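You operate a simulated robot arm through the tools that you are given. There is no shell and no other tool. Be economical: measure what you need, move in short steps, check, and stop when the job is done.

You are at the controls of a simulated robot arm. One attempt, no reset.

Task
Tip the leftover flour from the scale jug back into the big jar.
Fine: the jug ends empty on the bare end of the counter; the jar stays where it stands, its lid seated again. Glass breaks by a fall, a knock or a squeeze. Spill no more than 8 ml beside the ware in a pour or scoop. Drop, knock over, chip or crush nothing, keep fingers out of what shuts; spill no more than 20 ml in all.

It is judged by the outcome, as a careful person would: the job done as asked, and still so three seconds after it is handed in. It fails if anything else is knocked over, pushed out of place, dropped, spilled or broken. A push-on lid holds only when it is set on centred and level and pressed home; a screw cap is set on level and turned clockwise until tight.

Robot
A 6-joint arm with a two-finger parallel gripper, fixed in place. Base frame: the origin is at the foot of the arm, x ahead of it, y to its left, z up; the work surface is at about z = 920. Readings come in mm, rad, newtons and seconds.
With the tool pointing down near the work surface it reaches from about 420 to 860 mm from the base axis. Its first joint turns from -2.007 to 2.007 rad. Payload 4.2 kg.
Tool frame: the origin (TCP) lies between the finger pads and is the grasp point; the fingertips stand 23 mm ahead of it; z points along the fingers, y is the line along which they close. The gripper opens to 94 mm. The fingers are 38 mm wide and 10 mm thick; the gripper's body (54 by 96 mm) begins 39 mm behind the TCP.
Orientation is that of the tool frame in the base frame, as a unit quaternion [x, y, z, w]. With the fingers straight down and closing along the base's y, the tool's x points along the base's -x, its y along +y and its z along -z.

Tools
- The arm moves only by the tool apply_moves. Its argument "series" is one flat list of numbers, 6 for each row, row after row: the shift along the base's x, y, z in mm, then the turn, a rotation vector about the base's x, y, z in rad. In form: [tx, ty, tz, ax, ay, az, tx, ty, tz, ax, ay, az, ...]. A call has 1 to 20 rows; each row shifts and turns the commanded pose from where the row before left it. "fingers" is the finger opening in mm, from 0 to 94, set as the call begins (left out, the last holds). Rows are played at 5 a second. More than 50 mm and 0.15 rad between two rows, or a gripper value outside its range, and nothing of the call is played. Where a pose cannot be reached the arm comes as near as it can. A force on the tool above 50 N (or 10 N above the force at the start of the call, whichever is more), or a blocked arm, ends the call early, and 0.2 s more pass. Each finger travels about 108 mm/s and halts on what it meets, pressing with about 31 N; the grip force reading is that of the motor and also rises with nothing between the fingers. The clock runs only during rows and for 0.2 s after the last one: add rows that do not move to give the fingers time. It gives the time, the measured TCP pose, the force on the tool (base axes), the opening and the grip force at its end, in the units of the frame above (readings bear some noise).
- Cameras (640 x 400 px; columns grow to the right, rows downward): "scene" is fixed at [27.9, 493.6, 1742.3]; the picture's right is [-0.62, -0.78, 0.00], its down [-0.43, 0.34, -0.84] and it looks along [0.66, -0.52, -0.55] (base axes); focal length 310 px, centre (320, 200). "wrist" rides on the gripper at [86, 16, -74] in the tool frame; the picture's right is [-0.18, 0.98, 0.00], its down [-0.58, -0.11, -0.81] and it looks along [-0.79, -0.15, 0.59] (tool axes); focal length 243 px, centre (320, 200). There is no depth. A picture from a camera that has moved, and an enlarged one, comes with that camera's place and axes in the base frame and with its lens. The place of the scene camera against the robot may be out by one fixed shift of up to 25 mm in any direction.
- capture(camera): a new picture of that camera. It takes no simulated time.
- raise_lower(by): slides the trunk up (or, below 0, down) by that many mm; the arm rides with it, the base frame stays. It gives what a move gives, with no picture.
- zoom(camera, box): a new picture of the part [left, top, right, bottom] of that camera's present view, enlarged. It takes no simulated time.
- finish_job(): hands the job in; it is judged then, once.

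Go step by step. Nothing tells you positions but the pictures and the camera data: compare them with the known pose of the tool, close in by small moves and look again before you grip or let go. The budget is 120 turns and 76 pictures, counting those below and the enlarged ones. Unless the task says otherwise, let go and move clear before handing in, and close with one line.

The tools are called after "Call:" by a JSON object that holds its "op" and its "data". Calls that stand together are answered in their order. apply_moves: Moves the arm, as the interface text tells. Its arguments: {"type":"object","properties":{"series":{"type":"array","items":{"type":"number"}},"fingers":{"type":"number"}},"required":["series"]} The other tools are called the same way: raise_lower (by) slides the trunk up or down; capture (camera) takes a picture; zoom (camera, box) takes an enlarged picture of a part of a camera's view; finish_job () hands the job in.

At the start:

```text
time_s: 0.0
position: [603.8, 5.5, 1487.8]
tcp_rot: [0.0, 1.0, 0.0, 0.0]
wrist_force: [-1.0, 0.2, 0.7]
finger_gap: 94.2
grasp_force: 0.1
trunk travel left (down, up): [-900.0, 90.0]
```

scene: 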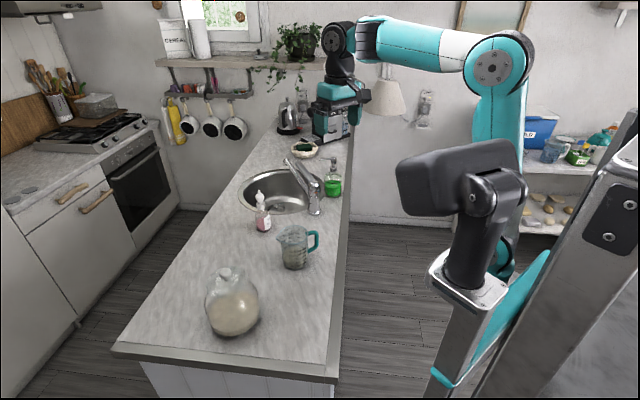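
wrist: 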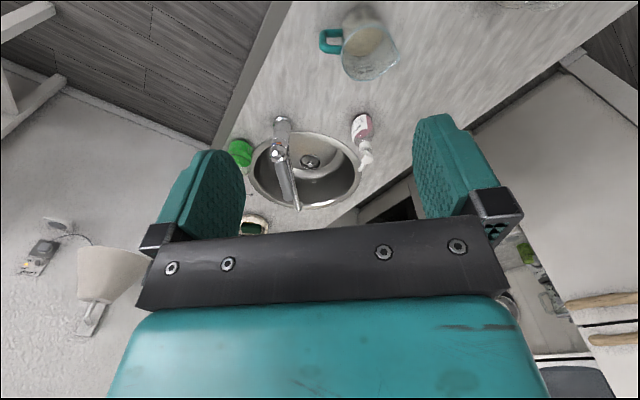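

I see the counter with the big jar (flour) at the near end, the measuring jug with a teal handle beyond it, then the sink. I'll zoom in on both first.

Call:
{"op": "zoom", "data": {"camera": "scene", "box": [180, 240, 300, 350]}}

Call:
{"op": "zoom", "data": {"camera": "scene", "box": [240, 180, 350, 280]}}

```text
3.64 times, centred on (240, 295) of scene
camera zoom: at [27.9, 493.6, 1742.3], right [-0.62, -0.78, 0.0], down [-0.43, 0.34, -0.84], along [0.66, -0.52, -0.55], focal length 1128 px, centre (611, -146)
```

zoom: 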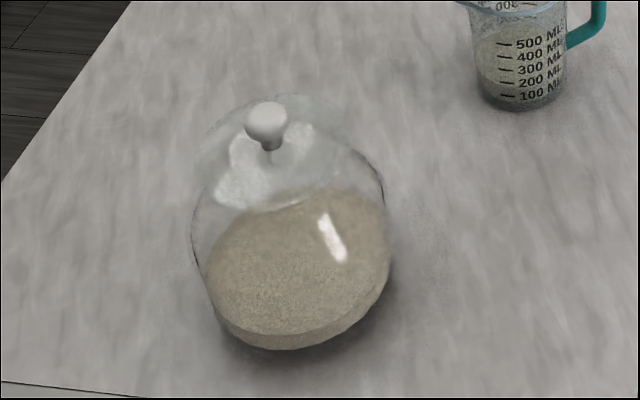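

```text
4.00 times, centred on (295, 230) of scene
camera zoom: at [27.9, 493.6, 1742.3], right [-0.62, -0.78, 0.0], down [-0.43, 0.34, -0.84], along [0.66, -0.52, -0.55], focal length 1240 px, centre (420, 80)
```

zoom: 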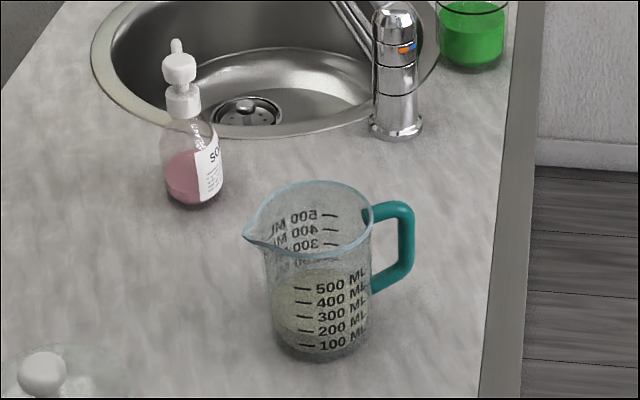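

The jar has a lid with a small knob at about (655, 325), and the jug is at about (720, 60) with its handle toward the robot's side. I'll move the arm closer above the jar to measure with the wrist camera.

Call:
{"op": "apply_moves", "data": {"series": [-4, 40, -26, 0, 0, 0, -4, 40, -26, 0, 0, 0, -4, 40, -26, 0, 0, 0, -4, 40, -26, 0, 0, 0, -4, 40, -26, 0, 0, 0, -4, 40, -26, 0, 0, 0, -4, 40, -26, 0, 0, 0, -4, 40, -26, 0, 0, 0]}}

Call:
{"op": "capture", "data": {"camera": "wrist"}}

Call:
{"op": "capture", "data": {"camera": "scene"}}

```text
time_s: 1.8
position: [572.0, 326.2, 1281.4]
tcp_rot: [0.0, 1.0, 0.0, 0.0]
wrist_force: [-0.5, -0.1, -0.1]
finger_gap: 94.2
grasp_force: 0.1
trunk travel left (down, up): [-900.0, 90.0]
```

```text
71 pictures are left
camera wrist: at [483.6, 343.4, 1357.2], right [0.18, 0.98, 0.0], down [0.58, -0.11, 0.81], along [0.79, -0.15, -0.59], focal length 243 px, centre (320, 200)
```

wrist: 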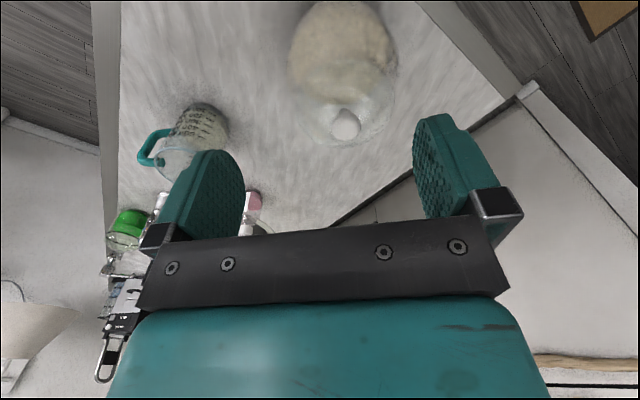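

```text
70 pictures are left
```

scene: 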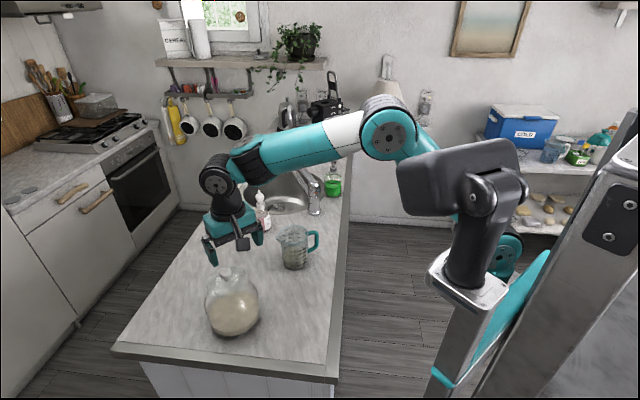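

The knob lies near y≈339; I'll get a second wrist view from lower to triangulate.

Call:
{"op": "apply_moves", "data": {"series": [-10, 4, -40, 0, 0, 0, -10, 4, -35, 0, 0, 0, 0, 0, 0, 0, 0, 0]}}

Call:
{"op": "capture", "data": {"camera": "wrist"}}

Call:
{"op": "zoom", "data": {"camera": "wrist", "box": [250, 0, 430, 112]}}

```text
time_s: 2.6
position: [552.9, 333.4, 1205.9]
tcp_rot: [0.0, 1.0, 0.0, 0.0]
wrist_force: [0.0, -0.7, 0.2]
finger_gap: 93.8
grasp_force: 0.1
trunk travel left (down, up): [-900.0, 90.0]
```

```text
69 pictures are left
camera wrist: at [464.3, 351.0, 1282.0], right [0.18, 0.98, 0.0], down [0.58, -0.11, 0.81], along [0.79, -0.15, -0.59], focal length 243 px, centre (320, 200)
```

wrist: 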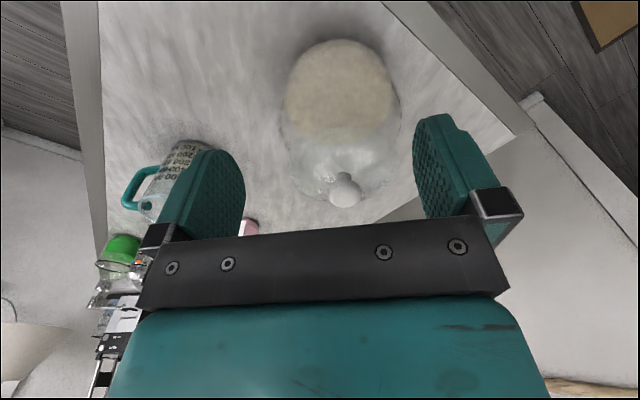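

```text
3.56 times, centred on (340, 56) of wrist
camera zoom: at [464.3, 351.0, 1282.0], right [0.18, 0.98, 0.0], down [0.58, -0.11, 0.81], along [0.79, -0.15, -0.59], focal length 863 px, centre (249, 712)
```

zoom: 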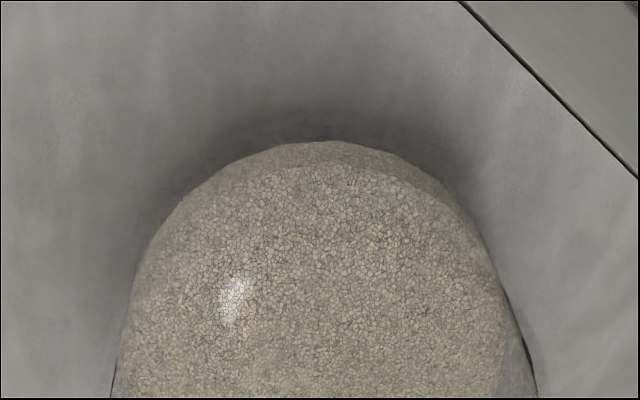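

Knob triangulates to about (651, 340, 1134). A closer look at the lid.

Call:
{"op": "zoom", "data": {"camera": "wrist", "box": [250, 100, 430, 212]}}

Call:
{"op": "zoom", "data": {"camera": "scene", "box": [195, 255, 275, 305]}}

```text
3.56 times, centred on (340, 156) of wrist
camera zoom: at [464.3, 351.0, 1282.0], right [0.18, 0.98, 0.0], down [0.58, -0.11, 0.81], along [0.79, -0.15, -0.59], focal length 863 px, centre (249, 356)
```

zoom: 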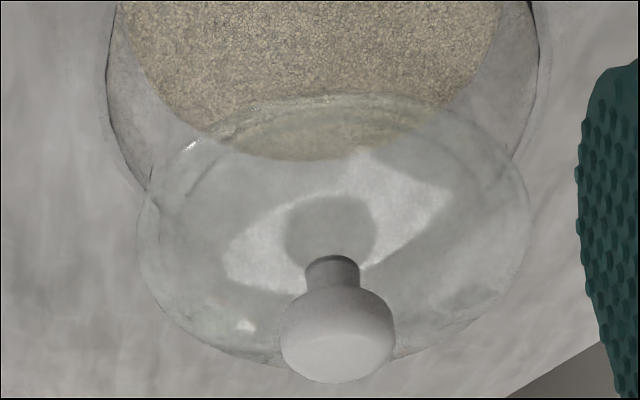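

```text
8.00 times, centred on (235, 280) of scene
camera zoom: at [27.9, 493.6, 1742.3], right [-0.62, -0.78, 0.0], down [-0.43, 0.34, -0.84], along [0.66, -0.52, -0.55], focal length 2481 px, centre (1000, -440)
```

zoom: 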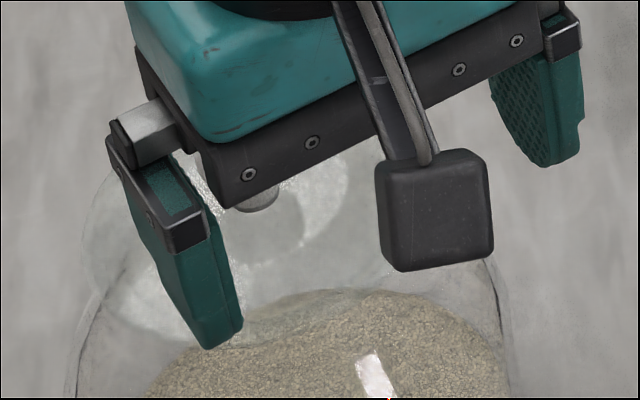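

The lid is a flat glass disc about 120 mm wide with a knob about 30 mm wide. I'll move over the knob and check.

Call:
{"op": "apply_moves", "data": {"series": [33, 3, 0, 0, 0, 0, 33, 3, 0, 0, 0, 0, 32, 1, 0, 0, 0, 0, 0, 0, -20, 0, 0, 0, 0, 0, 0, 0, 0, 0], "fingers": 70}}

Call:
{"op": "capture", "data": {"camera": "wrist"}}

```text
time_s: 3.8
position: [649.0, 340.4, 1185.5]
tcp_rot: [0.0, 1.0, 0.0, 0.0]
wrist_force: [-1.1, -0.2, -0.6]
finger_gap: 70.0
grasp_force: 0.1
trunk travel left (down, up): [-900.0, 90.0]
```

```text
65 pictures are left
camera wrist: at [562.2, 358.0, 1261.1], right [0.18, 0.98, 0.0], down [0.58, -0.11, 0.81], along [0.79, -0.15, -0.59], focal length 243 px, centre (320, 200)
```

wrist: 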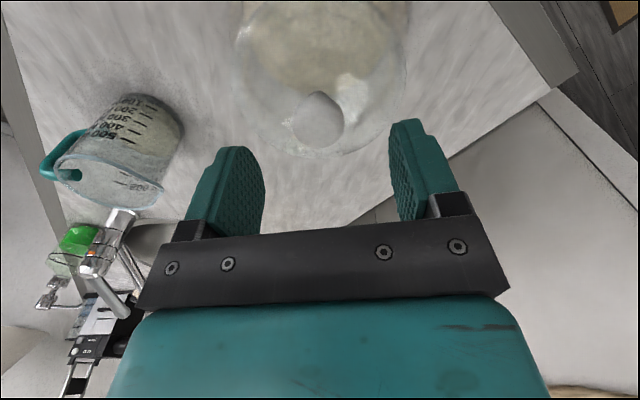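

Knob lines up beneath at (650, 340). Descending around it.

Call:
{"op": "apply_moves", "data": {"series": [0.5, 0, -17, 0, 0, 0, 0.5, 0, -16, 0, 0, 0, 0, 0, -15, 0, 0, 0, 0, 0, 0, 0, 0, 0]}}

Call:
{"op": "capture", "data": {"camera": "wrist"}}

Call:
{"op": "zoom", "data": {"camera": "scene", "box": [190, 230, 286, 290]}}

```text
time_s: 4.8
position: [651.0, 341.4, 1138.5]
tcp_rot: [0.0, 1.0, 0.001, 0.001]
wrist_force: [0.0, -1.5, 12.2]
finger_gap: 70.7
grasp_force: 0.3
trunk travel left (down, up): [-900.0, 90.0]
```

```text
64 pictures are left
camera wrist: at [563.6, 359.0, 1213.6], right [0.18, 0.98, 0.0], down [0.58, -0.11, 0.81], along [0.79, -0.15, -0.59], focal length 243 px, centre (320, 200)
```

wrist: 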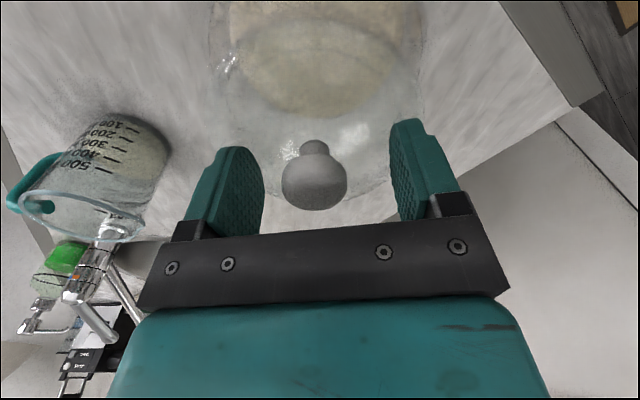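

```text
6.67 times, centred on (238, 260) of scene
camera zoom: at [27.9, 493.6, 1742.3], right [-0.62, -0.78, 0.0], down [-0.43, 0.34, -0.84], along [0.66, -0.52, -0.55], focal length 2068 px, centre (867, -200)
```

zoom: 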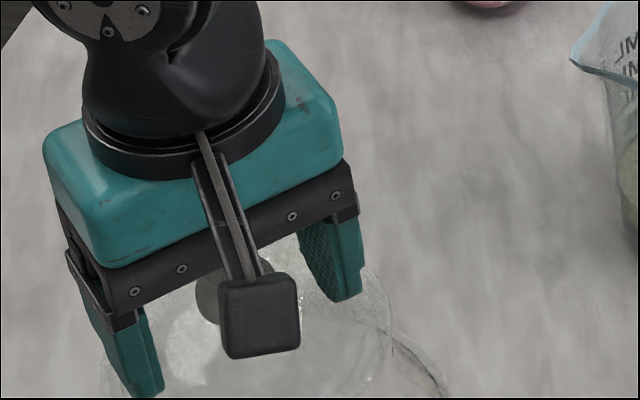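

There is a light contact (12 N up), so the fingertips touch the lid. I'll raise 4 mm and close on the knob.

Call:
{"op": "apply_moves", "data": {"series": [0, 0, 4, 0, 0, 0, 0, 0, 0, 0, 0, 0]}}

Call:
{"op": "apply_moves", "data": {"series": [0, 0, 0, 0, 0, 0, 0, 0, 0, 0, 0, 0, 0, 0, 0, 0, 0, 0], "fingers": 20}}

Call:
{"op": "capture", "data": {"camera": "wrist"}}

```text
time_s: 5.4
position: [650.5, 341.3, 1140.4]
tcp_rot: [0.0, 1.0, 0.0, 0.0]
wrist_force: [-0.9, 0.1, 1.7]
finger_gap: 69.9
grasp_force: 0.1
trunk travel left (down, up): [-900.0, 90.0]
```

```text
time_s: 6.2
position: [651.2, 341.9, 1140.6]
tcp_rot: [0.0, 1.0, 0.0, 0.0]
wrist_force: [0.9, -2.6, 0.6]
finger_gap: 29.4
grasp_force: 31.0
trunk travel left (down, up): [-900.0, 90.0]
```

```text
62 pictures are left
camera wrist: at [563.5, 359.0, 1216.3], right [0.18, 0.98, 0.0], down [0.58, -0.11, 0.81], along [0.79, -0.15, -0.59], focal length 243 px, centre (320, 200)
```

wrist: 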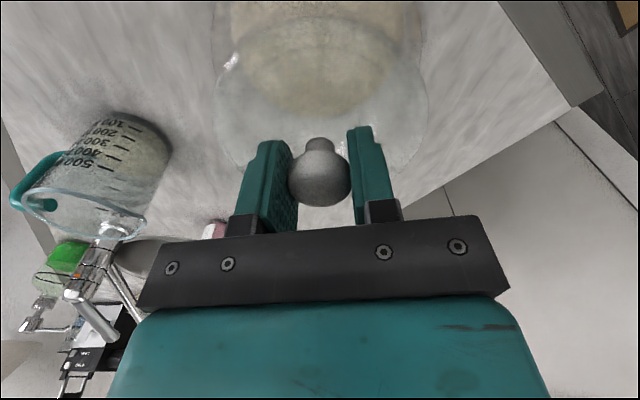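

The knob is gripped (29 mm); lid-seated reference TCP is (651, 341.5, 1140.5). Lifting slowly.

Call:
{"op": "apply_moves", "data": {"series": [0, 0, 3, 0, 0, 0, 0, 0, 3, 0, 0, 0, 0, 0, 3, 0, 0, 0, 0, 0, 3, 0, 0, 0, 0, 0, 3, 0, 0, 0, 0, 0, 0, 0, 0, 0]}}

Call:
{"op": "capture", "data": {"camera": "wrist"}}

```text
time_s: 7.6
position: [650.2, 340.0, 1154.8]
tcp_rot: [0.0, 1.0, 0.0, 0.001]
wrist_force: [0.0, -0.2, -0.7]
finger_gap: 29.3
grasp_force: 31.0
trunk travel left (down, up): [-900.0, 90.0]
```

```text
61 pictures are left
camera wrist: at [562.6, 358.1, 1230.8], right [0.18, 0.98, 0.0], down [0.58, -0.11, 0.81], along [0.79, -0.15, -0.59], focal length 243 px, centre (320, 200)
```

wrist: 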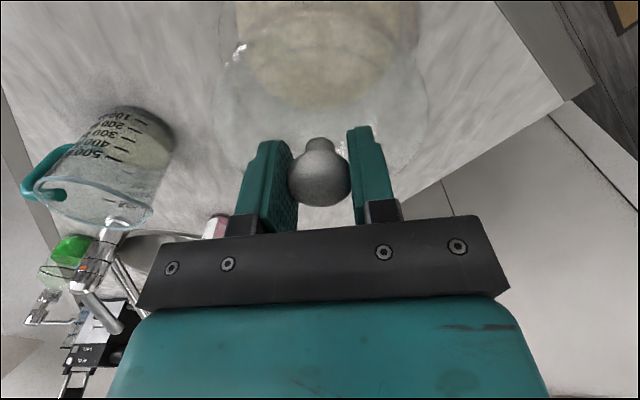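

It came free without strain; raising further and checking the jar stayed.

Call:
{"op": "apply_moves", "data": {"series": [0, 0, 15, 0, 0, 0, 0, 0, 25, 0, 0, 0, 0, 0, 25, 0, 0, 0, 0, 0, 0, 0, 0, 0]}}

Call:
{"op": "capture", "data": {"camera": "wrist"}}

Call:
{"op": "zoom", "data": {"camera": "scene", "box": [160, 220, 320, 340]}}

```text
time_s: 8.6
position: [650.1, 341.3, 1222.4]
tcp_rot: [-0.001, 1.0, 0.0, 0.0]
wrist_force: [-0.5, -0.1, -0.7]
finger_gap: 29.1
grasp_force: 30.7
trunk travel left (down, up): [-900.0, 90.0]
```

```text
60 pictures are left
camera wrist: at [562.6, 358.6, 1297.7], right [0.18, 0.98, 0.0], down [0.58, -0.11, 0.81], along [0.79, -0.15, -0.59], focal length 243 px, centre (320, 200)
```

wrist: 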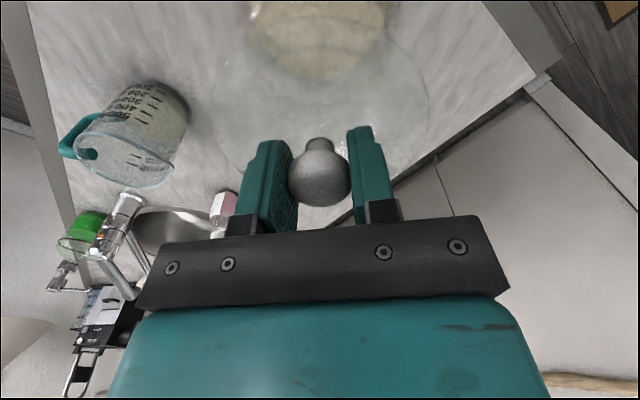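

```text
3.33 times, centred on (240, 280) of scene
camera zoom: at [27.9, 493.6, 1742.3], right [-0.62, -0.78, 0.0], down [-0.43, 0.34, -0.84], along [0.66, -0.52, -0.55], focal length 1034 px, centre (587, -67)
```

zoom: 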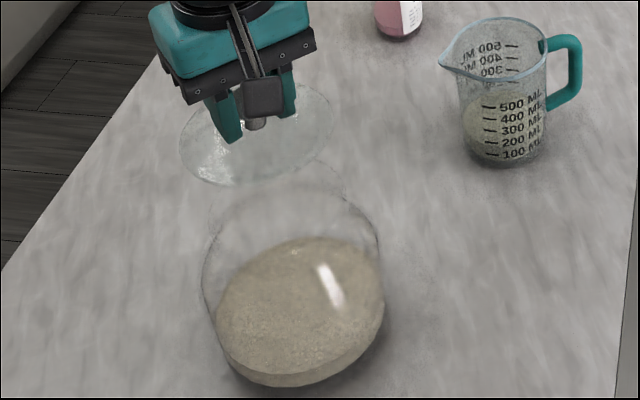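

The lid is off and the jar stayed. I'll park the lid on clear counter at about (605, 125), between the jar and the near edge.

Call:
{"op": "apply_moves", "data": {"series": [-8, -36, 0, 0, 0, 0, -8, -36, 0, 0, 0, 0, -8, -36, 0, 0, 0, 0, -7, -36, 0, 0, 0, 0, -7, -36, 0, 0, 0, 0, -7, -36, 0, 0, 0, 0, 0, 0, -40, 0, 0, 0, 0, 0, -40, 0, 0, 0, 0, 0, -40, 0, 0, 0, 0, 0, -40, 0, 0, 0, 0, 0, -30, 0, 0, 0, 0, 0, -20, 0, 0, 0, 0, 0, 0, 0, 0, 0]}}

Call:
{"op": "capture", "data": {"camera": "scene"}}

Call:
{"op": "capture", "data": {"camera": "wrist"}}

```text
time_s: 11.4
position: [605.1, 123.5, 1011.4]
tcp_rot: [0.0, 1.0, 0.0, 0.0]
wrist_force: [0.7, 0.9, -1.1]
finger_gap: 29.1
grasp_force: 31.6
trunk travel left (down, up): [-900.0, 90.0]
```

```text
58 pictures are left
```

scene: 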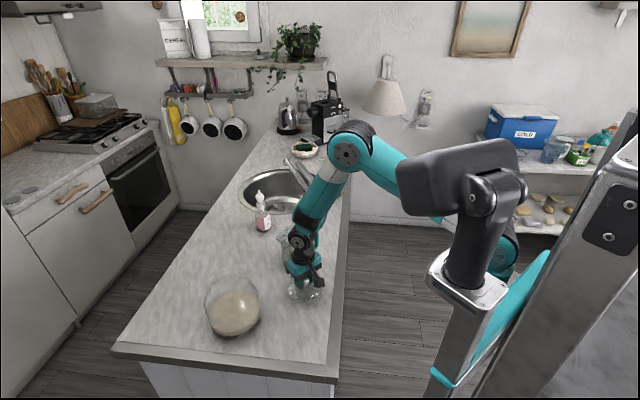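

```text
57 pictures are left
camera wrist: at [516.6, 140.4, 1085.9], right [0.18, 0.98, 0.0], down [0.58, -0.11, 0.81], along [0.79, -0.15, -0.59], focal length 243 px, centre (320, 200)
```

wrist: 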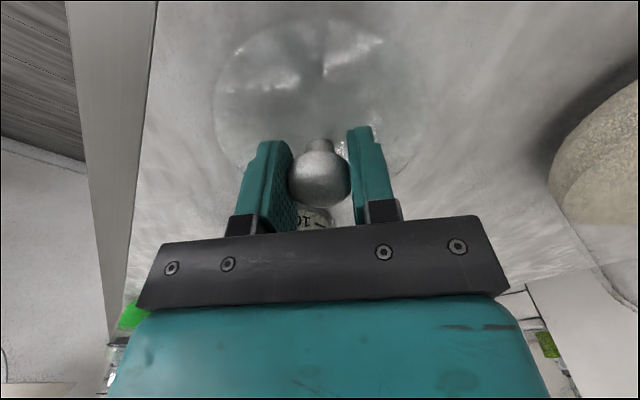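

Clear of edge, jug and jar. Lowering slowly until contact.

Call:
{"op": "apply_moves", "data": {"series": [0, 0, -10, 0, 0, 0, 0, 0, -10, 0, 0, 0, 0, 0, -8, 0, 0, 0, 0, 0, -4, 0, 0, 0, 0, 0, 0, 0, 0, 0]}}

Call:
{"op": "capture", "data": {"camera": "wrist"}}

Call:
{"op": "zoom", "data": {"camera": "scene", "box": [260, 230, 356, 320]}}

```text
time_s: 12.2
position: [607.6, 125.2, 991.8]
tcp_rot: [0.001, 1.0, 0.002, 0.003]
wrist_force: [-4.7, -3.7, 30.2]
finger_gap: 29.2
grasp_force: 31.0
trunk travel left (down, up): [-900.0, 90.0]
stopped in row 3: the force on the tool passed its limit (the readings are from after the stop); the commanded pose is now the measured one
```

```text
56 pictures are left
camera wrist: at [518.9, 142.0, 1066.8], right [0.19, 0.98, 0.0], down [0.58, -0.11, 0.81], along [0.8, -0.15, -0.59], focal length 243 px, centre (320, 200)
```

wrist: 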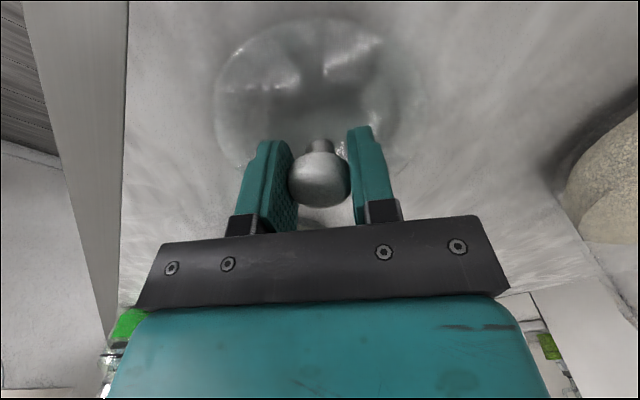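

```text
4.44 times, centred on (308, 275) of scene
camera zoom: at [27.9, 493.6, 1742.3], right [-0.62, -0.78, 0.0], down [-0.43, 0.34, -0.84], along [0.66, -0.52, -0.55], focal length 1378 px, centre (373, -133)
```

zoom: 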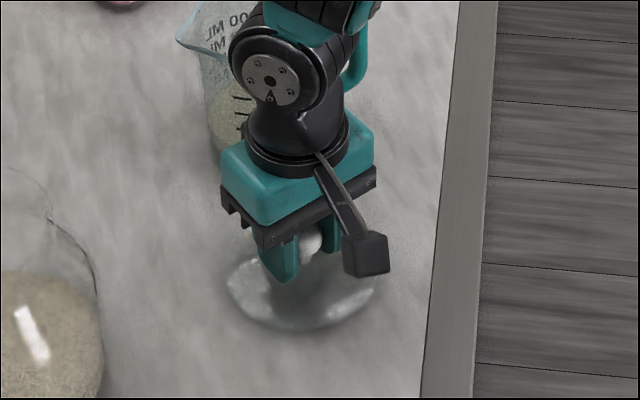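

Contact came at z≈992, earlier than I guessed; I'll look closely at what the lid rests on.

Call:
{"op": "zoom", "data": {"camera": "scene", "box": [284, 270, 332, 308]}}

Call:
{"op": "zoom", "data": {"camera": "wrist", "box": [190, 0, 450, 162]}}

```text
10.53 times, centred on (308, 289) of scene
camera zoom: at [27.9, 493.6, 1742.3], right [-0.62, -0.78, 0.0], down [-0.43, 0.34, -0.84], along [0.66, -0.52, -0.55], focal length 3264 px, centre (446, -737)
```

zoom: 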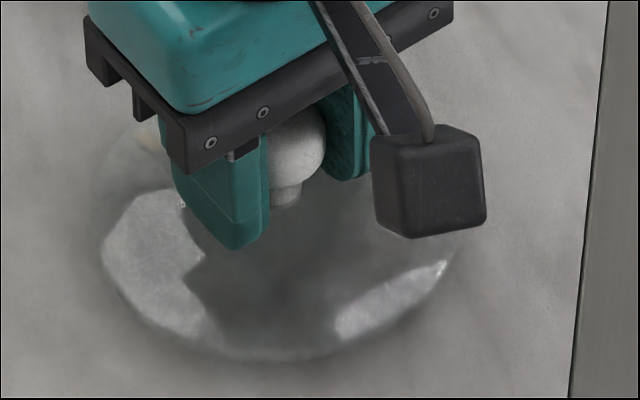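

```text
2.46 times, centred on (320, 81) of wrist
camera zoom: at [518.9, 142.0, 1066.8], right [0.19, 0.98, 0.0], down [0.58, -0.11, 0.81], along [0.8, -0.15, -0.59], focal length 597 px, centre (320, 493)
```

zoom: 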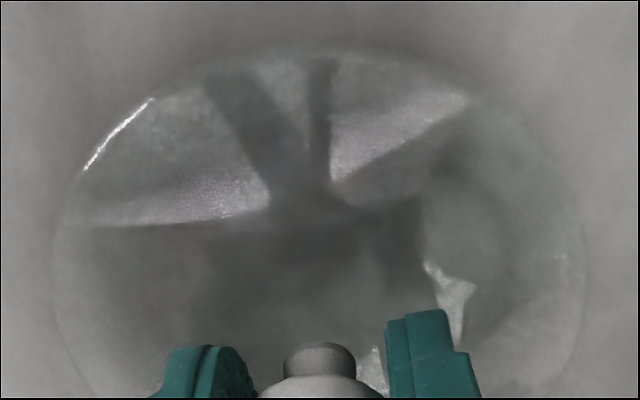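

Only the tool side is in contact and the joints are well above the jug, so this is the lid's underside plug standing on the counter. I'll check the resting force.

Call:
{"op": "apply_moves", "data": {"series": [0, 0, 0, 0, 0, 0]}}

Call:
{"op": "apply_moves", "data": {"series": [0, 0, 1.5, 0, 0, 0, 0, 0, 0, 0, 0, 0]}}

```text
time_s: 12.6
position: [606.2, 124.7, 991.9]
tcp_rot: [0.001, 1.0, 0.001, 0.004]
wrist_force: [-4.1, -4.7, 43.9]
finger_gap: 29.0
grasp_force: 31.1
trunk travel left (down, up): [-900.0, 90.0]
```

```text
time_s: 13.2
position: [607.4, 125.9, 990.8]
tcp_rot: [0.001, 1.0, 0.001, 0.002]
wrist_force: [0.0, -4.4, 33.8]
finger_gap: 29.4
grasp_force: 31.2
trunk travel left (down, up): [-900.0, 90.0]
```

Call:
{"op": "apply_moves", "data": {"series": [0, 0, 2, 0, 0, 0, 0, 0, 1.5, 0, 0, 0, 0, 0, 0, 0, 0, 0]}}

Call:
{"op": "capture", "data": {"camera": "wrist"}}

```text
time_s: 14.0
position: [607.6, 125.8, 993.0]
tcp_rot: [0.001, 1.0, -0.001, 0.0]
wrist_force: [0.1, 1.1, -0.3]
finger_gap: 29.1
grasp_force: 30.8
trunk travel left (down, up): [-900.0, 90.0]
```

```text
52 pictures are left
camera wrist: at [519.2, 142.2, 1068.9], right [0.18, 0.98, 0.0], down [0.58, -0.11, 0.81], along [0.79, -0.15, -0.59], focal length 243 px, centre (320, 200)
```

wrist: 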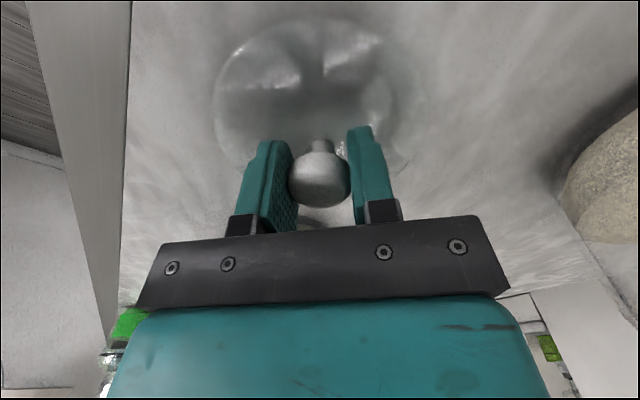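

Force is about zero with the plug just touching. Opening slightly to see whether the lid stands by itself.

Call:
{"op": "apply_moves", "data": {"series": [0, 0, -0.7, 0, 0, 0, 0, 0, 0, 0, 0, 0]}}

Call:
{"op": "apply_moves", "data": {"series": [0, 0, 0, 0, 0, 0, 0, 0, 0, 0, 0, 0], "fingers": 36}}

Call:
{"op": "capture", "data": {"camera": "wrist"}}

```text
time_s: 14.6
position: [607.8, 125.4, 993.7]
tcp_rot: [0.001, 1.0, 0.001, 0.002]
wrist_force: [0.7, 0.3, -0.3]
finger_gap: 29.5
grasp_force: 30.5
trunk travel left (down, up): [-900.0, 90.0]
```

```text
time_s: 15.2
position: [606.8, 125.0, 994.3]
tcp_rot: [-0.001, 1.0, 0.001, 0.002]
wrist_force: [-1.1, 0.5, 0.2]
finger_gap: 36.1
grasp_force: 0.2
trunk travel left (down, up): [-900.0, 90.0]
```

```text
51 pictures are left
camera wrist: at [519.8, 142.3, 1068.6], right [0.18, 0.98, 0.0], down [0.58, -0.11, 0.81], along [0.79, -0.15, -0.59], focal length 243 px, centre (320, 200)
```

wrist: 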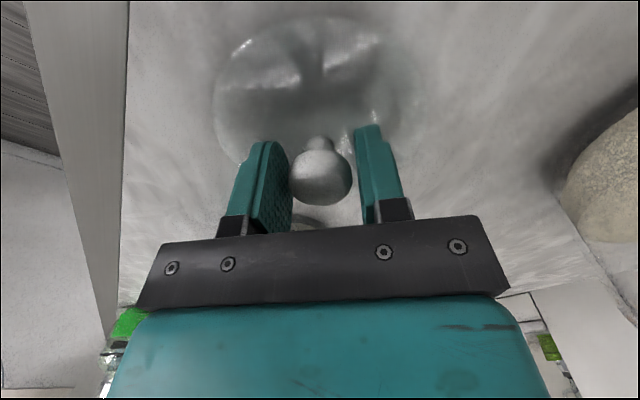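

The lid stands level by itself. Opening wide and rising straight up.

Call:
{"op": "apply_moves", "data": {"series": [0, 0, 0, 0, 0, 0, 0, 0, 0, 0, 0, 0, 0, 0, 20, 0, 0, 0, 0, 0, 40, 0, 0, 0, 0, 0, 45, 0, 0, 0, -15, 0, 45, 0, 0, 0, -25, -20, 45, 0, 0, 0, -25, -20, 45, 0, 0, 0], "fingers": 70}}

Call:
{"op": "capture", "data": {"camera": "wrist"}}

Call:
{"op": "capture", "data": {"camera": "scene"}}

```text
refused: row 7 steps farther than a row can; nothing moved
```

```text
50 pictures are left
camera wrist: at [519.8, 142.3, 1068.6], right [0.18, 0.98, 0.0], down [0.58, -0.11, 0.81], along [0.79, -0.15, -0.59], focal length 243 px, centre (320, 200)
```

wrist: 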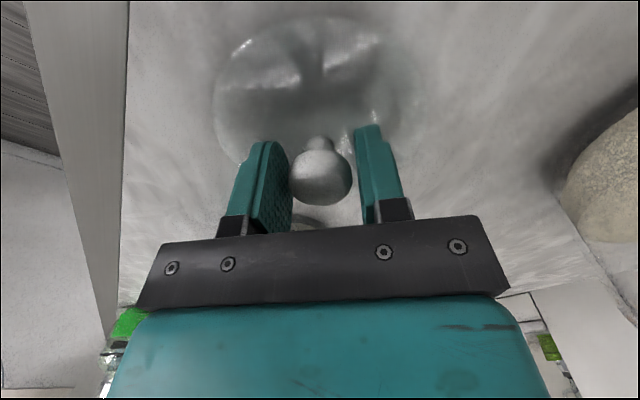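

```text
49 pictures are left
```

scene: 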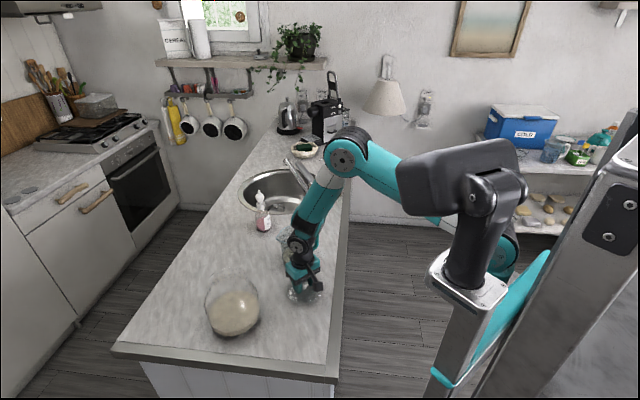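

Repeating with smaller steps.

Call:
{"op": "apply_moves", "data": {"series": [0, 0, 0, 0, 0, 0, 0, 0, 0, 0, 0, 0, 0, 0, 15, 0, 0, 0, 0, 0, 30, 0, 0, 0, 0, 0, 40, 0, 0, 0, -10, -10, 40, 0, 0, 0, -20, -20, 35, 0, 0, 0, -20, -20, 35, 0, 0, 0, -20, -20, 35, 0, 0, 0, 0, 0, 0, 0, 0, 0], "fingers": 70}}

Call:
{"op": "capture", "data": {"camera": "wrist"}}

```text
time_s: 17.4
position: [536.0, 54.0, 1224.7]
tcp_rot: [-0.001, 1.0, 0.0, 0.002]
wrist_force: [0.1, 0.2, 0.3]
finger_gap: 69.9
grasp_force: 0.1
trunk travel left (down, up): [-900.0, 90.0]
```

```text
48 pictures are left
camera wrist: at [448.1, 71.0, 1300.4], right [0.18, 0.98, 0.0], down [0.58, -0.11, 0.81], along [0.79, -0.15, -0.59], focal length 243 px, centre (320, 200)
```

wrist: 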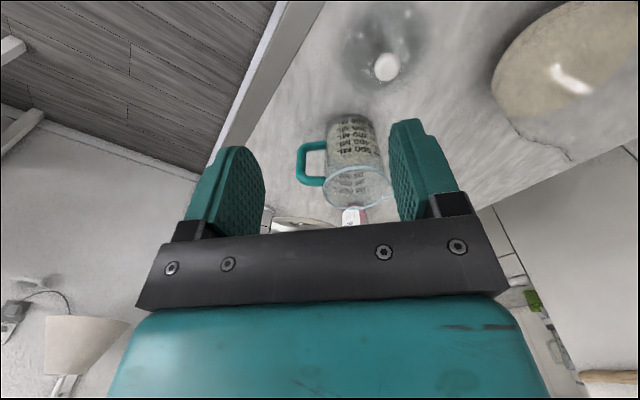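

Lid stands at its parking place. Zooming on the jug to measure the handle.

Call:
{"op": "zoom", "data": {"camera": "wrist", "box": [280, 100, 410, 220]}}

Call:
{"op": "zoom", "data": {"camera": "scene", "box": [260, 210, 340, 310]}}

```text
3.33 times, centred on (345, 160) of wrist
camera zoom: at [448.1, 71.0, 1300.4], right [0.18, 0.98, 0.0], down [0.58, -0.11, 0.81], along [0.79, -0.15, -0.59], focal length 809 px, centre (237, 333)
```

zoom: 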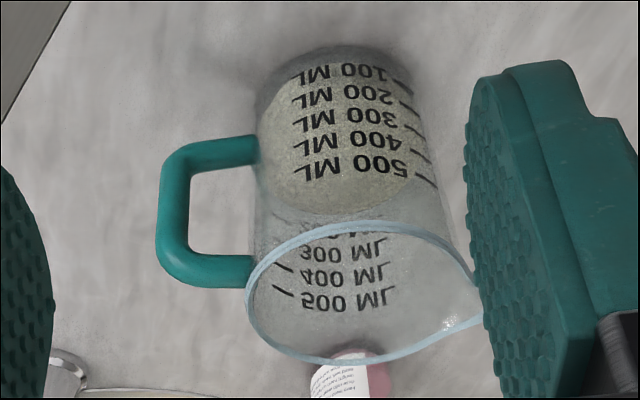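

```text
4.00 times, centred on (300, 260) of scene
camera zoom: at [27.9, 493.6, 1742.3], right [-0.62, -0.78, 0.0], down [-0.43, 0.34, -0.84], along [0.66, -0.52, -0.55], focal length 1240 px, centre (400, -40)
```

zoom: 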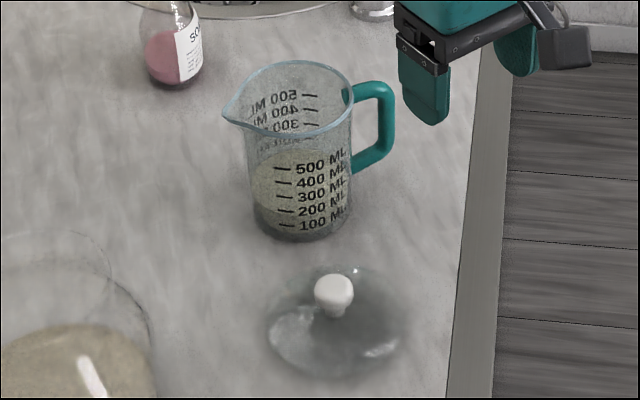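

Jug: axis at about (734, 69), rim z≈1071; the handle points along −y with its bar at about (731, −16, 1010) and the spout toward +y. I'll grip the handle horizontally from −y with the camera above, so first the tool turns about the vertical.

Call:
{"op": "apply_moves", "data": {"series": [9.5, -16.7, 0, 0, 0, -0.1475, 9.5, -16.7, 0, 0, 0, -0.1475, 9.5, -16.7, 0, 0, 0, -0.1475, 9.5, -16.7, 0, 0, 0, -0.1475, 9.5, -16.7, 0, 0, 0, -0.1475, 9.5, -16.7, 0, 0, 0, -0.1475, 9.5, -16.7, 0, 0, 0, -0.1475, 9.5, -16.7, 0, 0, 0, -0.1475, 9.5, -16.7, 0, 0, 0, -0.1475, 9.5, -16.7, 0, 0, 0, -0.1475, 9, -16.7, 0, 0, 0, -0.1475], "fingers": 50}}

Call:
{"op": "apply_moves", "data": {"series": [0, 0, 0, 0.1426, -0.0075, 0, 0, 0, 0, 0.1426, -0.0075, 0, 0, 0, 0, 0.1426, -0.0075, 0, 0, 0, 0, 0.1426, -0.0075, 0, 0, 0, 0, 0.1426, -0.0075, 0, 0, 0, 0, 0.1426, -0.0075, 0, 0, 0, 0, 0.1426, -0.0075, 0, 0, 0, 0, 0.1426, -0.0075, 0, 0, 0, 0, 0.1426, -0.0075, 0, 0, 0, 0, 0.1426, -0.0075, 0, 0, 0, 0, 0.1426, -0.0075, 0, 0, 0, 0, 0, 0, 0]}}

Call:
{"op": "capture", "data": {"camera": "wrist"}}

Call:
{"op": "capture", "data": {"camera": "scene"}}

```text
time_s: 19.8
position: [641.3, -128.7, 1223.5]
tcp_rot: [0.726, 0.687, -0.001, 0.002]
wrist_force: [-0.2, 0.4, -0.2]
finger_gap: 49.9
grasp_force: 0.2
trunk travel left (down, up): [-900.0, 90.0]
```

```text
time_s: 22.4
position: [547.8, -79.5, 1174.1]
tcp_rot: [0.517, 0.488, 0.512, -0.483]
wrist_force: [0.0, 0.0, -0.2]
finger_gap: 49.9
grasp_force: 0.0
out of reach, approached as far as the arm can: row 9, 10, 11
trunk travel left (down, up): [-900.0, 90.0]
```

```text
45 pictures are left
camera wrist: at [558.5, -152.1, 1261.9], right [0.98, -0.06, -0.18], down [-0.15, -0.81, -0.57], along [-0.11, 0.59, -0.8], focal length 243 px, centre (320, 200)
```

wrist: 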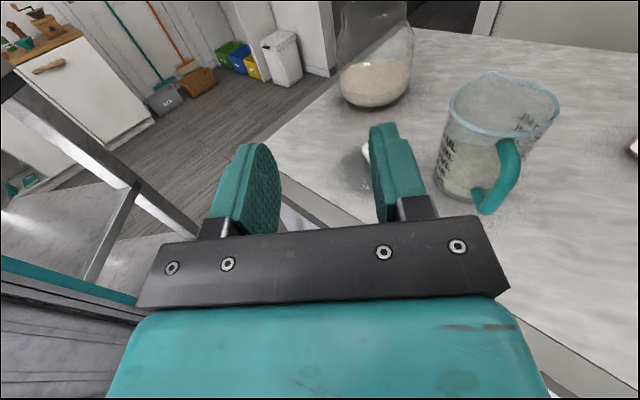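

```text
44 pictures are left
```

scene: 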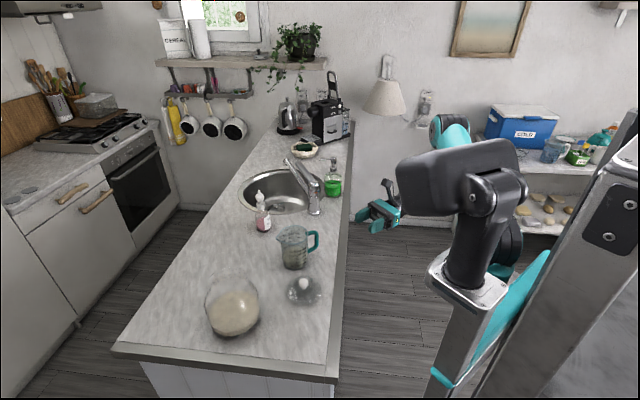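

The orientation is reached (camera up), but the target there was out of reach at this trunk height. I'll lower the trunk for more forward reach with a horizontal tool.

Call:
{"op": "raise_lower", "data": {"by": -120}}

Call:
{"op": "apply_moves", "data": {"series": [0, 0, 30, 0, 0, 0, 0, 0, 30, 0, 0, 0, 0, 0, 30, 0, 0, 0, 0, 0, 30, 0, 0, 0, 0, 0, 0, 0, 0, 0]}}

```text
time_s: 23.9
position: [547.8, -79.0, 1054.4]
tcp_rot: [0.517, 0.489, 0.511, -0.483]
wrist_force: [-0.6, 0.0, 0.2]
finger_gap: 50.1
grasp_force: 0.1
trunk travel left (down, up): [-780.0, 210.0]
```

```text
time_s: 25.1
position: [504.7, -63.9, 1148.0]
tcp_rot: [0.517, 0.489, 0.511, -0.482]
wrist_force: [0.0, 0.3, 0.5]
finger_gap: 50.1
grasp_force: 0.2
out of reach, approached as far as the arm can: row 1, 2, 3, 4
trunk travel left (down, up): [-780.0, 210.0]
```

Raising reduced reach, so lower is better. I'll try moving down and forward, staying off the counter.

Call:
{"op": "apply_moves", "data": {"series": [10, -10, -30, 0, 0, 0, 20, -10, -30, 0, 0, 0, 30, -15, -30, 0, 0, 0, 30, -15, -10, 0, 0, 0, 30, -15, 0, 0, 0, 0, 0, 0, 0, 0, 0, 0]}}

Call:
{"op": "capture", "data": {"camera": "scene"}}

```text
time_s: 26.5
position: [549.5, -100.2, 1028.3]
tcp_rot: [0.519, 0.489, 0.51, -0.481]
wrist_force: [1.0, 1.1, 0.3]
finger_gap: 49.9
grasp_force: 0.1
out of reach, approached as far as the arm can: row 3, 4, 5
trunk travel left (down, up): [-780.0, 210.0]
```

```text
43 pictures are left
```

scene: 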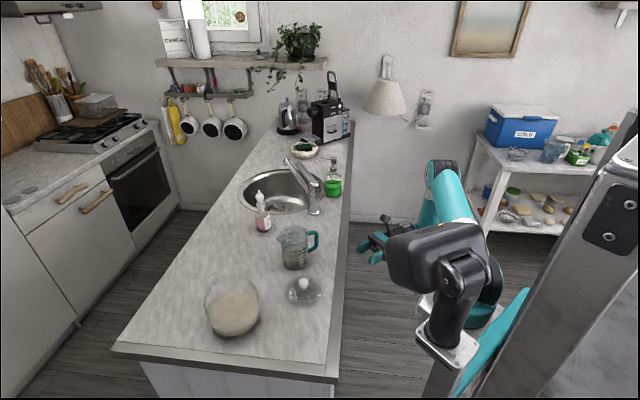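

The limit seems to come from the sideways wrist pose rather than distance. I'll test a smaller tool azimuth (~61°) here, off the counter, then reach forward.

Call:
{"op": "apply_moves", "data": {"series": [0, 0, 10, 0, 0, -0.15, 0, 0, 10, 0, 0, -0.15, 0, 0, 10, 0, 0, -0.15, 20, -20, 0, 0, 0, 0, 20, -20, 0, 0, 0, 0, 20, -20, 0, 0, 0, 0, 20, -20, 0, 0, 0, 0, 0, 0, 0, 0, 0, 0]}}

```text
time_s: 28.3
position: [570.6, -157.2, 1041.9]
tcp_rot: [0.616, 0.362, 0.603, -0.355]
wrist_force: [-0.1, 0.4, -0.1]
finger_gap: 50.0
grasp_force: 0.0
out of reach, approached as far as the arm can: row 5, 6, 7
trunk travel left (down, up): [-780.0, 210.0]
```

Still limited. I'll go back to tool-down and test the natural outward tilt (pointing away from the robot, camera up) in free air.

Call:
{"op": "apply_moves", "data": {"series": [0, 0, 15, -0.125, 0.0693, 0, 0, 0, 15, -0.125, 0.0693, 0, 0, 0, 20, -0.125, 0.0693, 0, 0, 0, 20, -0.125, 0.0693, 0, 0, 0, 20, -0.125, 0.0693, 0, 0, 0, 20, -0.125, 0.0693, 0, 0, 0, 20, -0.125, 0.0693, 0, 0, 0, 20, -0.125, 0.0693, 0, 0, 0, 20, -0.125, 0.0693, 0, 0, 0, 10, -0.125, 0.0693, 0, 0, 0, 0, -0.125, 0.0693, 0]}}

Call:
{"op": "apply_moves", "data": {"series": [0, 15, 0, 0, 0, -0.133, 0, 15, 0, 0, 0, -0.133, 0, 15, 0, 0, 0, -0.133, 0, 15, 0, 0, 0, -0.133, 0, 15, 0, 0, 0, -0.133, 0, 15, 0, 0, 0, -0.133, 0, 15, 0, 0, 0, -0.133, 0, 15, 0, 0, 0, -0.133, 0, 0, 0, 0, 0, 0]}}

Call:
{"op": "apply_moves", "data": {"series": [0, 0, 0, 0, -0.1428, 0, 0, 0, 0, 0, -0.1428, 0, 0, 0, 0, 0, -0.1428, 0, 0, 0, 0, 0, -0.1428, 0, 0, 0, 0, 0, -0.1428, 0, 0, 0, 0, 0, -0.1428, 0, 0, 0, 0, 0, -0.1428, 0, 0, 0, 0, 0, -0.1428, 0, 0, 0, 0, 0, -0.1428, 0, 0, 0, 0, 0, -0.1428, 0, 0, 0, 0, 0, -0.1428, 0, 0, 0, 0, 0, 0, 0]}}

```text
time_s: 30.7
position: [568.3, -156.5, 1223.0]
tcp_rot: [0.861, 0.508, -0.007, 0.004]
wrist_force: [0.2, -0.1, -0.6]
finger_gap: 50.0
grasp_force: 0.1
trunk travel left (down, up): [-780.0, 210.0]
```

```text
time_s: 32.7
position: [576.2, -133.3, 1238.3]
tcp_rot: [1.0, 0.009, -0.009, 0.009]
wrist_force: [-0.5, 0.6, 0.1]
finger_gap: 50.1
grasp_force: 0.0
out of reach, approached as far as the arm can: row 7, 8
trunk travel left (down, up): [-780.0, 210.0]
```

```text
time_s: 35.3
position: [645.6, -162.9, 1282.8]
tcp_rot: [0.713, -0.001, 0.702, 0.001]
wrist_force: [-0.3, 0.1, 0.5]
finger_gap: 50.0
grasp_force: 0.1
out of reach, approached as far as the arm can: row 1, 7, 8, 9, 10, 11
trunk travel left (down, up): [-780.0, 210.0]
```

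The limit is the last joint's roll range, hit by the 180° flip. Plan: use the camera-down roll with the tool 25° below horizontal for the handle grip (T=65° from down), which leaves room to pour by turning through tool-down. Returning to tool-down and yawing the other way.

Call:
{"op": "apply_moves", "data": {"series": [-4, 3, 0, 0, 0.1428, 0, -4, 3, 0, 0, 0.1428, 0, -4, 3, 0, 0, 0.1428, 0, -4, 3, 0, 0, 0.1428, 0, -4, 3, 0, 0, 0.1428, 0, -4, 3, 0, 0, 0.1428, 0, -4, 3, 0, 0, 0.1428, 0, -4, 3, 0, 0, 0.1428, 0, -4, 3, 0, 0, 0.1428, 0, -4, 3, 0, 0, 0.1428, 0, -4, 3, 0, 0, 0.1428, 0]}}

Call:
{"op": "apply_moves", "data": {"series": [0, 0, 0, 0, 0, 0.149, 0, 0, 0, 0, 0, 0.149, 0, 0, 0, 0, 0, 0.149, 0, 0, 0, 0, 0, 0.149, 0, 0, 0, 0, 0, 0.149, 0, 0, 0, 0, 0, 0.149, 0, 0, 0, 0, 0, 0.149, 0, 0, 0, 0, 0, 0.149, 0, 0, 0, 0, 0, 0.149, 0, 0, 0, 0, 0, 0.149, 0, 0, 0, 0, 0, 0.149, 0, 0, 0, 0, 0, 0.149, 0, 0, 0, 0, 0, 0.149, 0, 0, 0, 0, 0, 0.149, 0, 0, 0, 0, 0, 0.149, 0, 0, 0, 0, 0, 0.149]}}

Call:
{"op": "apply_moves", "data": {"series": [0, 0, 0, 0, 0, 0.149, 0, 0, 0, 0, 0, 0.149, 0, 0, 0, 0, 0, 0.149, 0, 0, 0, 0, 0, 0.149, 0, 0, 0, 0, 0, 0.149, 0, 0, 0, 0, 0, 0.149, 0, 0, 0, 0, 0, 0.149, 0, 0, 0, 0, 0, 0.149, 0, 0, 0, 0, 0, 0.149, 0, 0, 0, 0, 0, 0.149, 0, 0, 0, 0, 0, 0.149, 0, 0, 0, 0, 0, 0.149, 0, 0, 0, 0, 0, 0.149, 0, 0, 0, 0, 0, 0.149, 0, 0, 0, 0, 0, 0.149]}}

```text
time_s: 37.7
position: [597.1, -151.3, 1278.1]
tcp_rot: [1.0, -0.001, -0.008, 0.0]
wrist_force: [-0.2, 0.1, 0.3]
finger_gap: 49.9
grasp_force: 0.1
out of reach, approached as far as the arm can: row 6, 7, 8
trunk travel left (down, up): [-780.0, 210.0]
```

```text
time_s: 41.1
position: [596.6, -150.7, 1277.8]
tcp_rot: [0.369, 0.93, -0.002, 0.006]
wrist_force: [0.1, 0.0, 0.8]
finger_gap: 49.9
grasp_force: 0.0
trunk travel left (down, up): [-780.0, 210.0]
```

```text
time_s: 44.3
position: [596.9, -150.4, 1278.0]
tcp_rot: [-0.675, 0.738, 0.004, 0.006]
wrist_force: [-1.0, -0.2, -0.3]
finger_gap: 50.2
grasp_force: 0.0
trunk travel left (down, up): [-780.0, 210.0]
```

Good. Before grasping I'll dry-run the pour motion in free air above the jar (yaw to azimuth 110°, tilt to +65°, then through to −55°).

Call:
{"op": "apply_moves", "data": {"series": [5, 45, 8, 0, 0, 0.0436, 5, 45, 8, 0, 0, 0.0436, 5, 45, 8, 0, 0, 0.0436, 5, 45, 8, 0, 0, 0.0436, 5, 45, 8, 0, 0, 0.0436, 5, 45, 8, 0, 0, 0.0436, 5, 45, 8, 0, 0, 0.0436, 5, 45, 8, 0, 0, 0.0436, 5, 45, 8, 0, 0, 0.0436, 5, 45, 8, 0, 0, 0.0436]}}

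Call:
{"op": "apply_moves", "data": {"series": [0, 0, 0, 0.1333, 0.0485, 0, 0, 0, 0, 0.1333, 0.0485, 0, 0, 0, 0, 0.1333, 0.0485, 0, 0, 0, 0, 0.1333, 0.0485, 0, 0, 0, 0, 0.1333, 0.0485, 0, 0, 0, 0, 0.1333, 0.0485, 0, 0, 0, 0, 0.1333, 0.0485, 0, 0, 0, 0, 0.1333, 0.0485, 0, 0, 0, 0, 0, 0, 0]}}

Call:
{"op": "apply_moves", "data": {"series": [0, 0, 0, -0.1333, -0.0485, 0, 0, 0, 0, -0.1333, -0.0485, 0, 0, 0, 0, -0.1333, -0.0485, 0, 0, 0, 0, -0.1333, -0.0485, 0, 0, 0, 0, -0.1333, -0.0485, 0, 0, 0, 0, -0.1333, -0.0485, 0, 0, 0, 0, -0.1333, -0.0485, 0, 0, 0, 0, -0.1333, -0.0485, 0, 0, 0, 0, -0.1333, -0.0485, 0, 0, 0, 0, -0.1333, -0.0485, 0, 0, 0, 0, -0.1333, -0.0485, 0, 0, 0, 0, -0.1333, -0.0485, 0, 0, 0, 0, -0.1333, -0.0485, 0, 0, 0, 0, -0.1333, -0.0485, 0, 0, 0, 0, -0.1333, -0.0485, 0, 0, 0, 0, 0, 0, 0]}}

Call:
{"op": "capture", "data": {"camera": "wrist"}}

```text
time_s: 46.5
position: [645.6, 279.9, 1358.0]
tcp_rot: [0.819, -0.574, -0.006, -0.004]
wrist_force: [-2.7, -1.6, 2.6]
finger_gap: 49.8
grasp_force: 0.2
out of reach, approached as far as the arm can: row 8
trunk travel left (down, up): [-780.0, 210.0]
```

```text
time_s: 48.5
position: [618.5, 288.8, 1342.7]
tcp_rot: [0.789, -0.561, -0.195, -0.159]
wrist_force: [-0.2, -0.1, 0.3]
finger_gap: 49.9
grasp_force: 0.0
out of reach, approached as far as the arm can: row 3, 4, 5, 6, 7, 8
trunk travel left (down, up): [-780.0, 210.0]
```

```text
time_s: 51.1
position: [587.0, 252.6, 1306.4]
tcp_rot: [0.806, -0.554, 0.181, 0.102]
wrist_force: [12.4, -9.3, -12.6]
finger_gap: 50.1
grasp_force: 0.2
out of reach, approached as far as the arm can: row 6, 7, 8, 9, 10, 11, 12
trunk travel left (down, up): [-780.0, 210.0]
stopped in row 12: the force on the tool passed its limit (the readings are from after the stop); the commanded pose is now the measured one
```

```text
42 pictures are left
camera wrist: at [585.6, 201.3, 1409.4], right [-0.97, -0.2, -0.11], down [-0.23, 0.83, 0.5], along [-0.01, 0.52, -0.86], focal length 243 px, centre (320, 200)
```

wrist: 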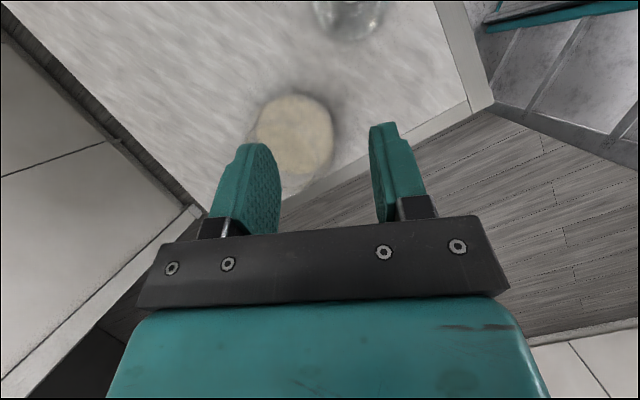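

The arm's shoulder is the reach limit here: I had lowered the trunk, which hurts the high pour pose. Raising the trunk back up and re-testing the pour motion.

Call:
{"op": "raise_lower", "data": {"by": 170}}

Call:
{"op": "apply_moves", "data": {"series": [5, 8, -20, 0, 0, 0, 10, 10, -20, 0, 0, 0, 10, 10, -30, 0, 0, 0, 10, 10, -30, 0, 0, 0, 10, 10, -30, 0, 0, 0, 10, 10, -20, 0, 0, 0, 0, 0, 0, -0.1333, -0.0485, 0, 0, 0, 0, -0.1333, -0.0485, 0, 0, 0, 0, -0.1333, -0.0485, 0, 0, 0, 0, -0.1333, -0.0485, 0, 0, 0, 0, -0.1333, -0.0485, 0, 0, 0, 0, 0, 0, 0]}}

```text
time_s: 53.0
position: [587.8, 252.9, 1476.5]
tcp_rot: [0.805, -0.555, 0.182, 0.103]
wrist_force: [25.9, -16.7, -23.9]
finger_gap: 49.7
grasp_force: 0.1
trunk travel left (down, up): [-950.0, 40.0]
```

```text
time_s: 53.3
position: [590.4, 255.6, 1465.8]
tcp_rot: [0.807, -0.551, 0.182, 0.104]
wrist_force: [7.5, -6.1, -11.8]
finger_gap: 50.1
grasp_force: 0.1
trunk travel left (down, up): [-950.0, 40.0]
stopped in row 1: the force on the tool passed its limit (the readings are from after the stop); the commanded pose is now the measured one
```

There's a persistent force on the tool; something of the arm may be touching itself. Looking.

Call:
{"op": "capture", "data": {"camera": "scene"}}

```text
41 pictures are left
```

scene: 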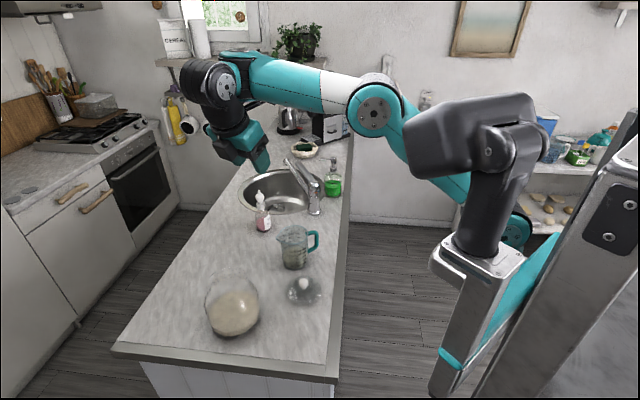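

Call:
{"op": "zoom", "data": {"camera": "scene", "box": [170, 40, 290, 180]}}

Call:
{"op": "apply_moves", "data": {"series": [0, 0, 0, 0, 0, 0]}}

```text
2.86 times, centred on (230, 110) of scene
camera zoom: at [27.9, 493.6, 1742.3], right [-0.62, -0.78, 0.0], down [-0.43, 0.34, -0.84], along [0.66, -0.52, -0.55], focal length 886 px, centre (577, 457)
```

zoom: 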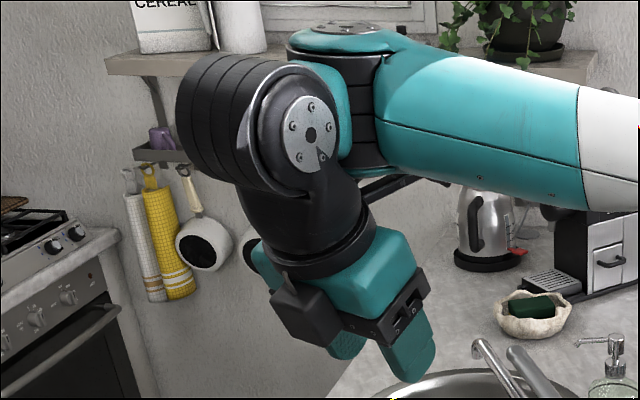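

```text
time_s: 53.7
position: [589.7, 256.2, 1465.9]
tcp_rot: [0.808, -0.55, 0.183, 0.104]
wrist_force: [11.8, -5.5, -16.7]
finger_gap: 50.0
grasp_force: 0.0
trunk travel left (down, up): [-950.0, 40.0]
```

I'll undo the last tilt (back toward tool-down) to relieve it and see the force.

Call:
{"op": "apply_moves", "data": {"series": [0, 0, 0, 0.1333, 0.0485, 0, 0, 0, 0, 0.1333, 0.0485, 0, 0, 0, 0, 0.1333, 0.0485, 0, 0, 0, 0, 0, 0, 0]}}

Call:
{"op": "capture", "data": {"camera": "scene"}}

```text
time_s: 54.7
position: [591.7, 257.0, 1465.7]
tcp_rot: [0.823, -0.568, 0.01, -0.016]
wrist_force: [-0.9, 0.1, 0.1]
finger_gap: 50.0
grasp_force: 0.1
trunk travel left (down, up): [-950.0, 40.0]
```

```text
39 pictures are left
```

scene: 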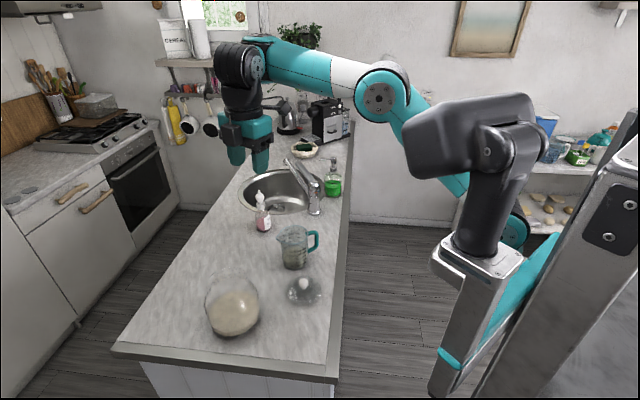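

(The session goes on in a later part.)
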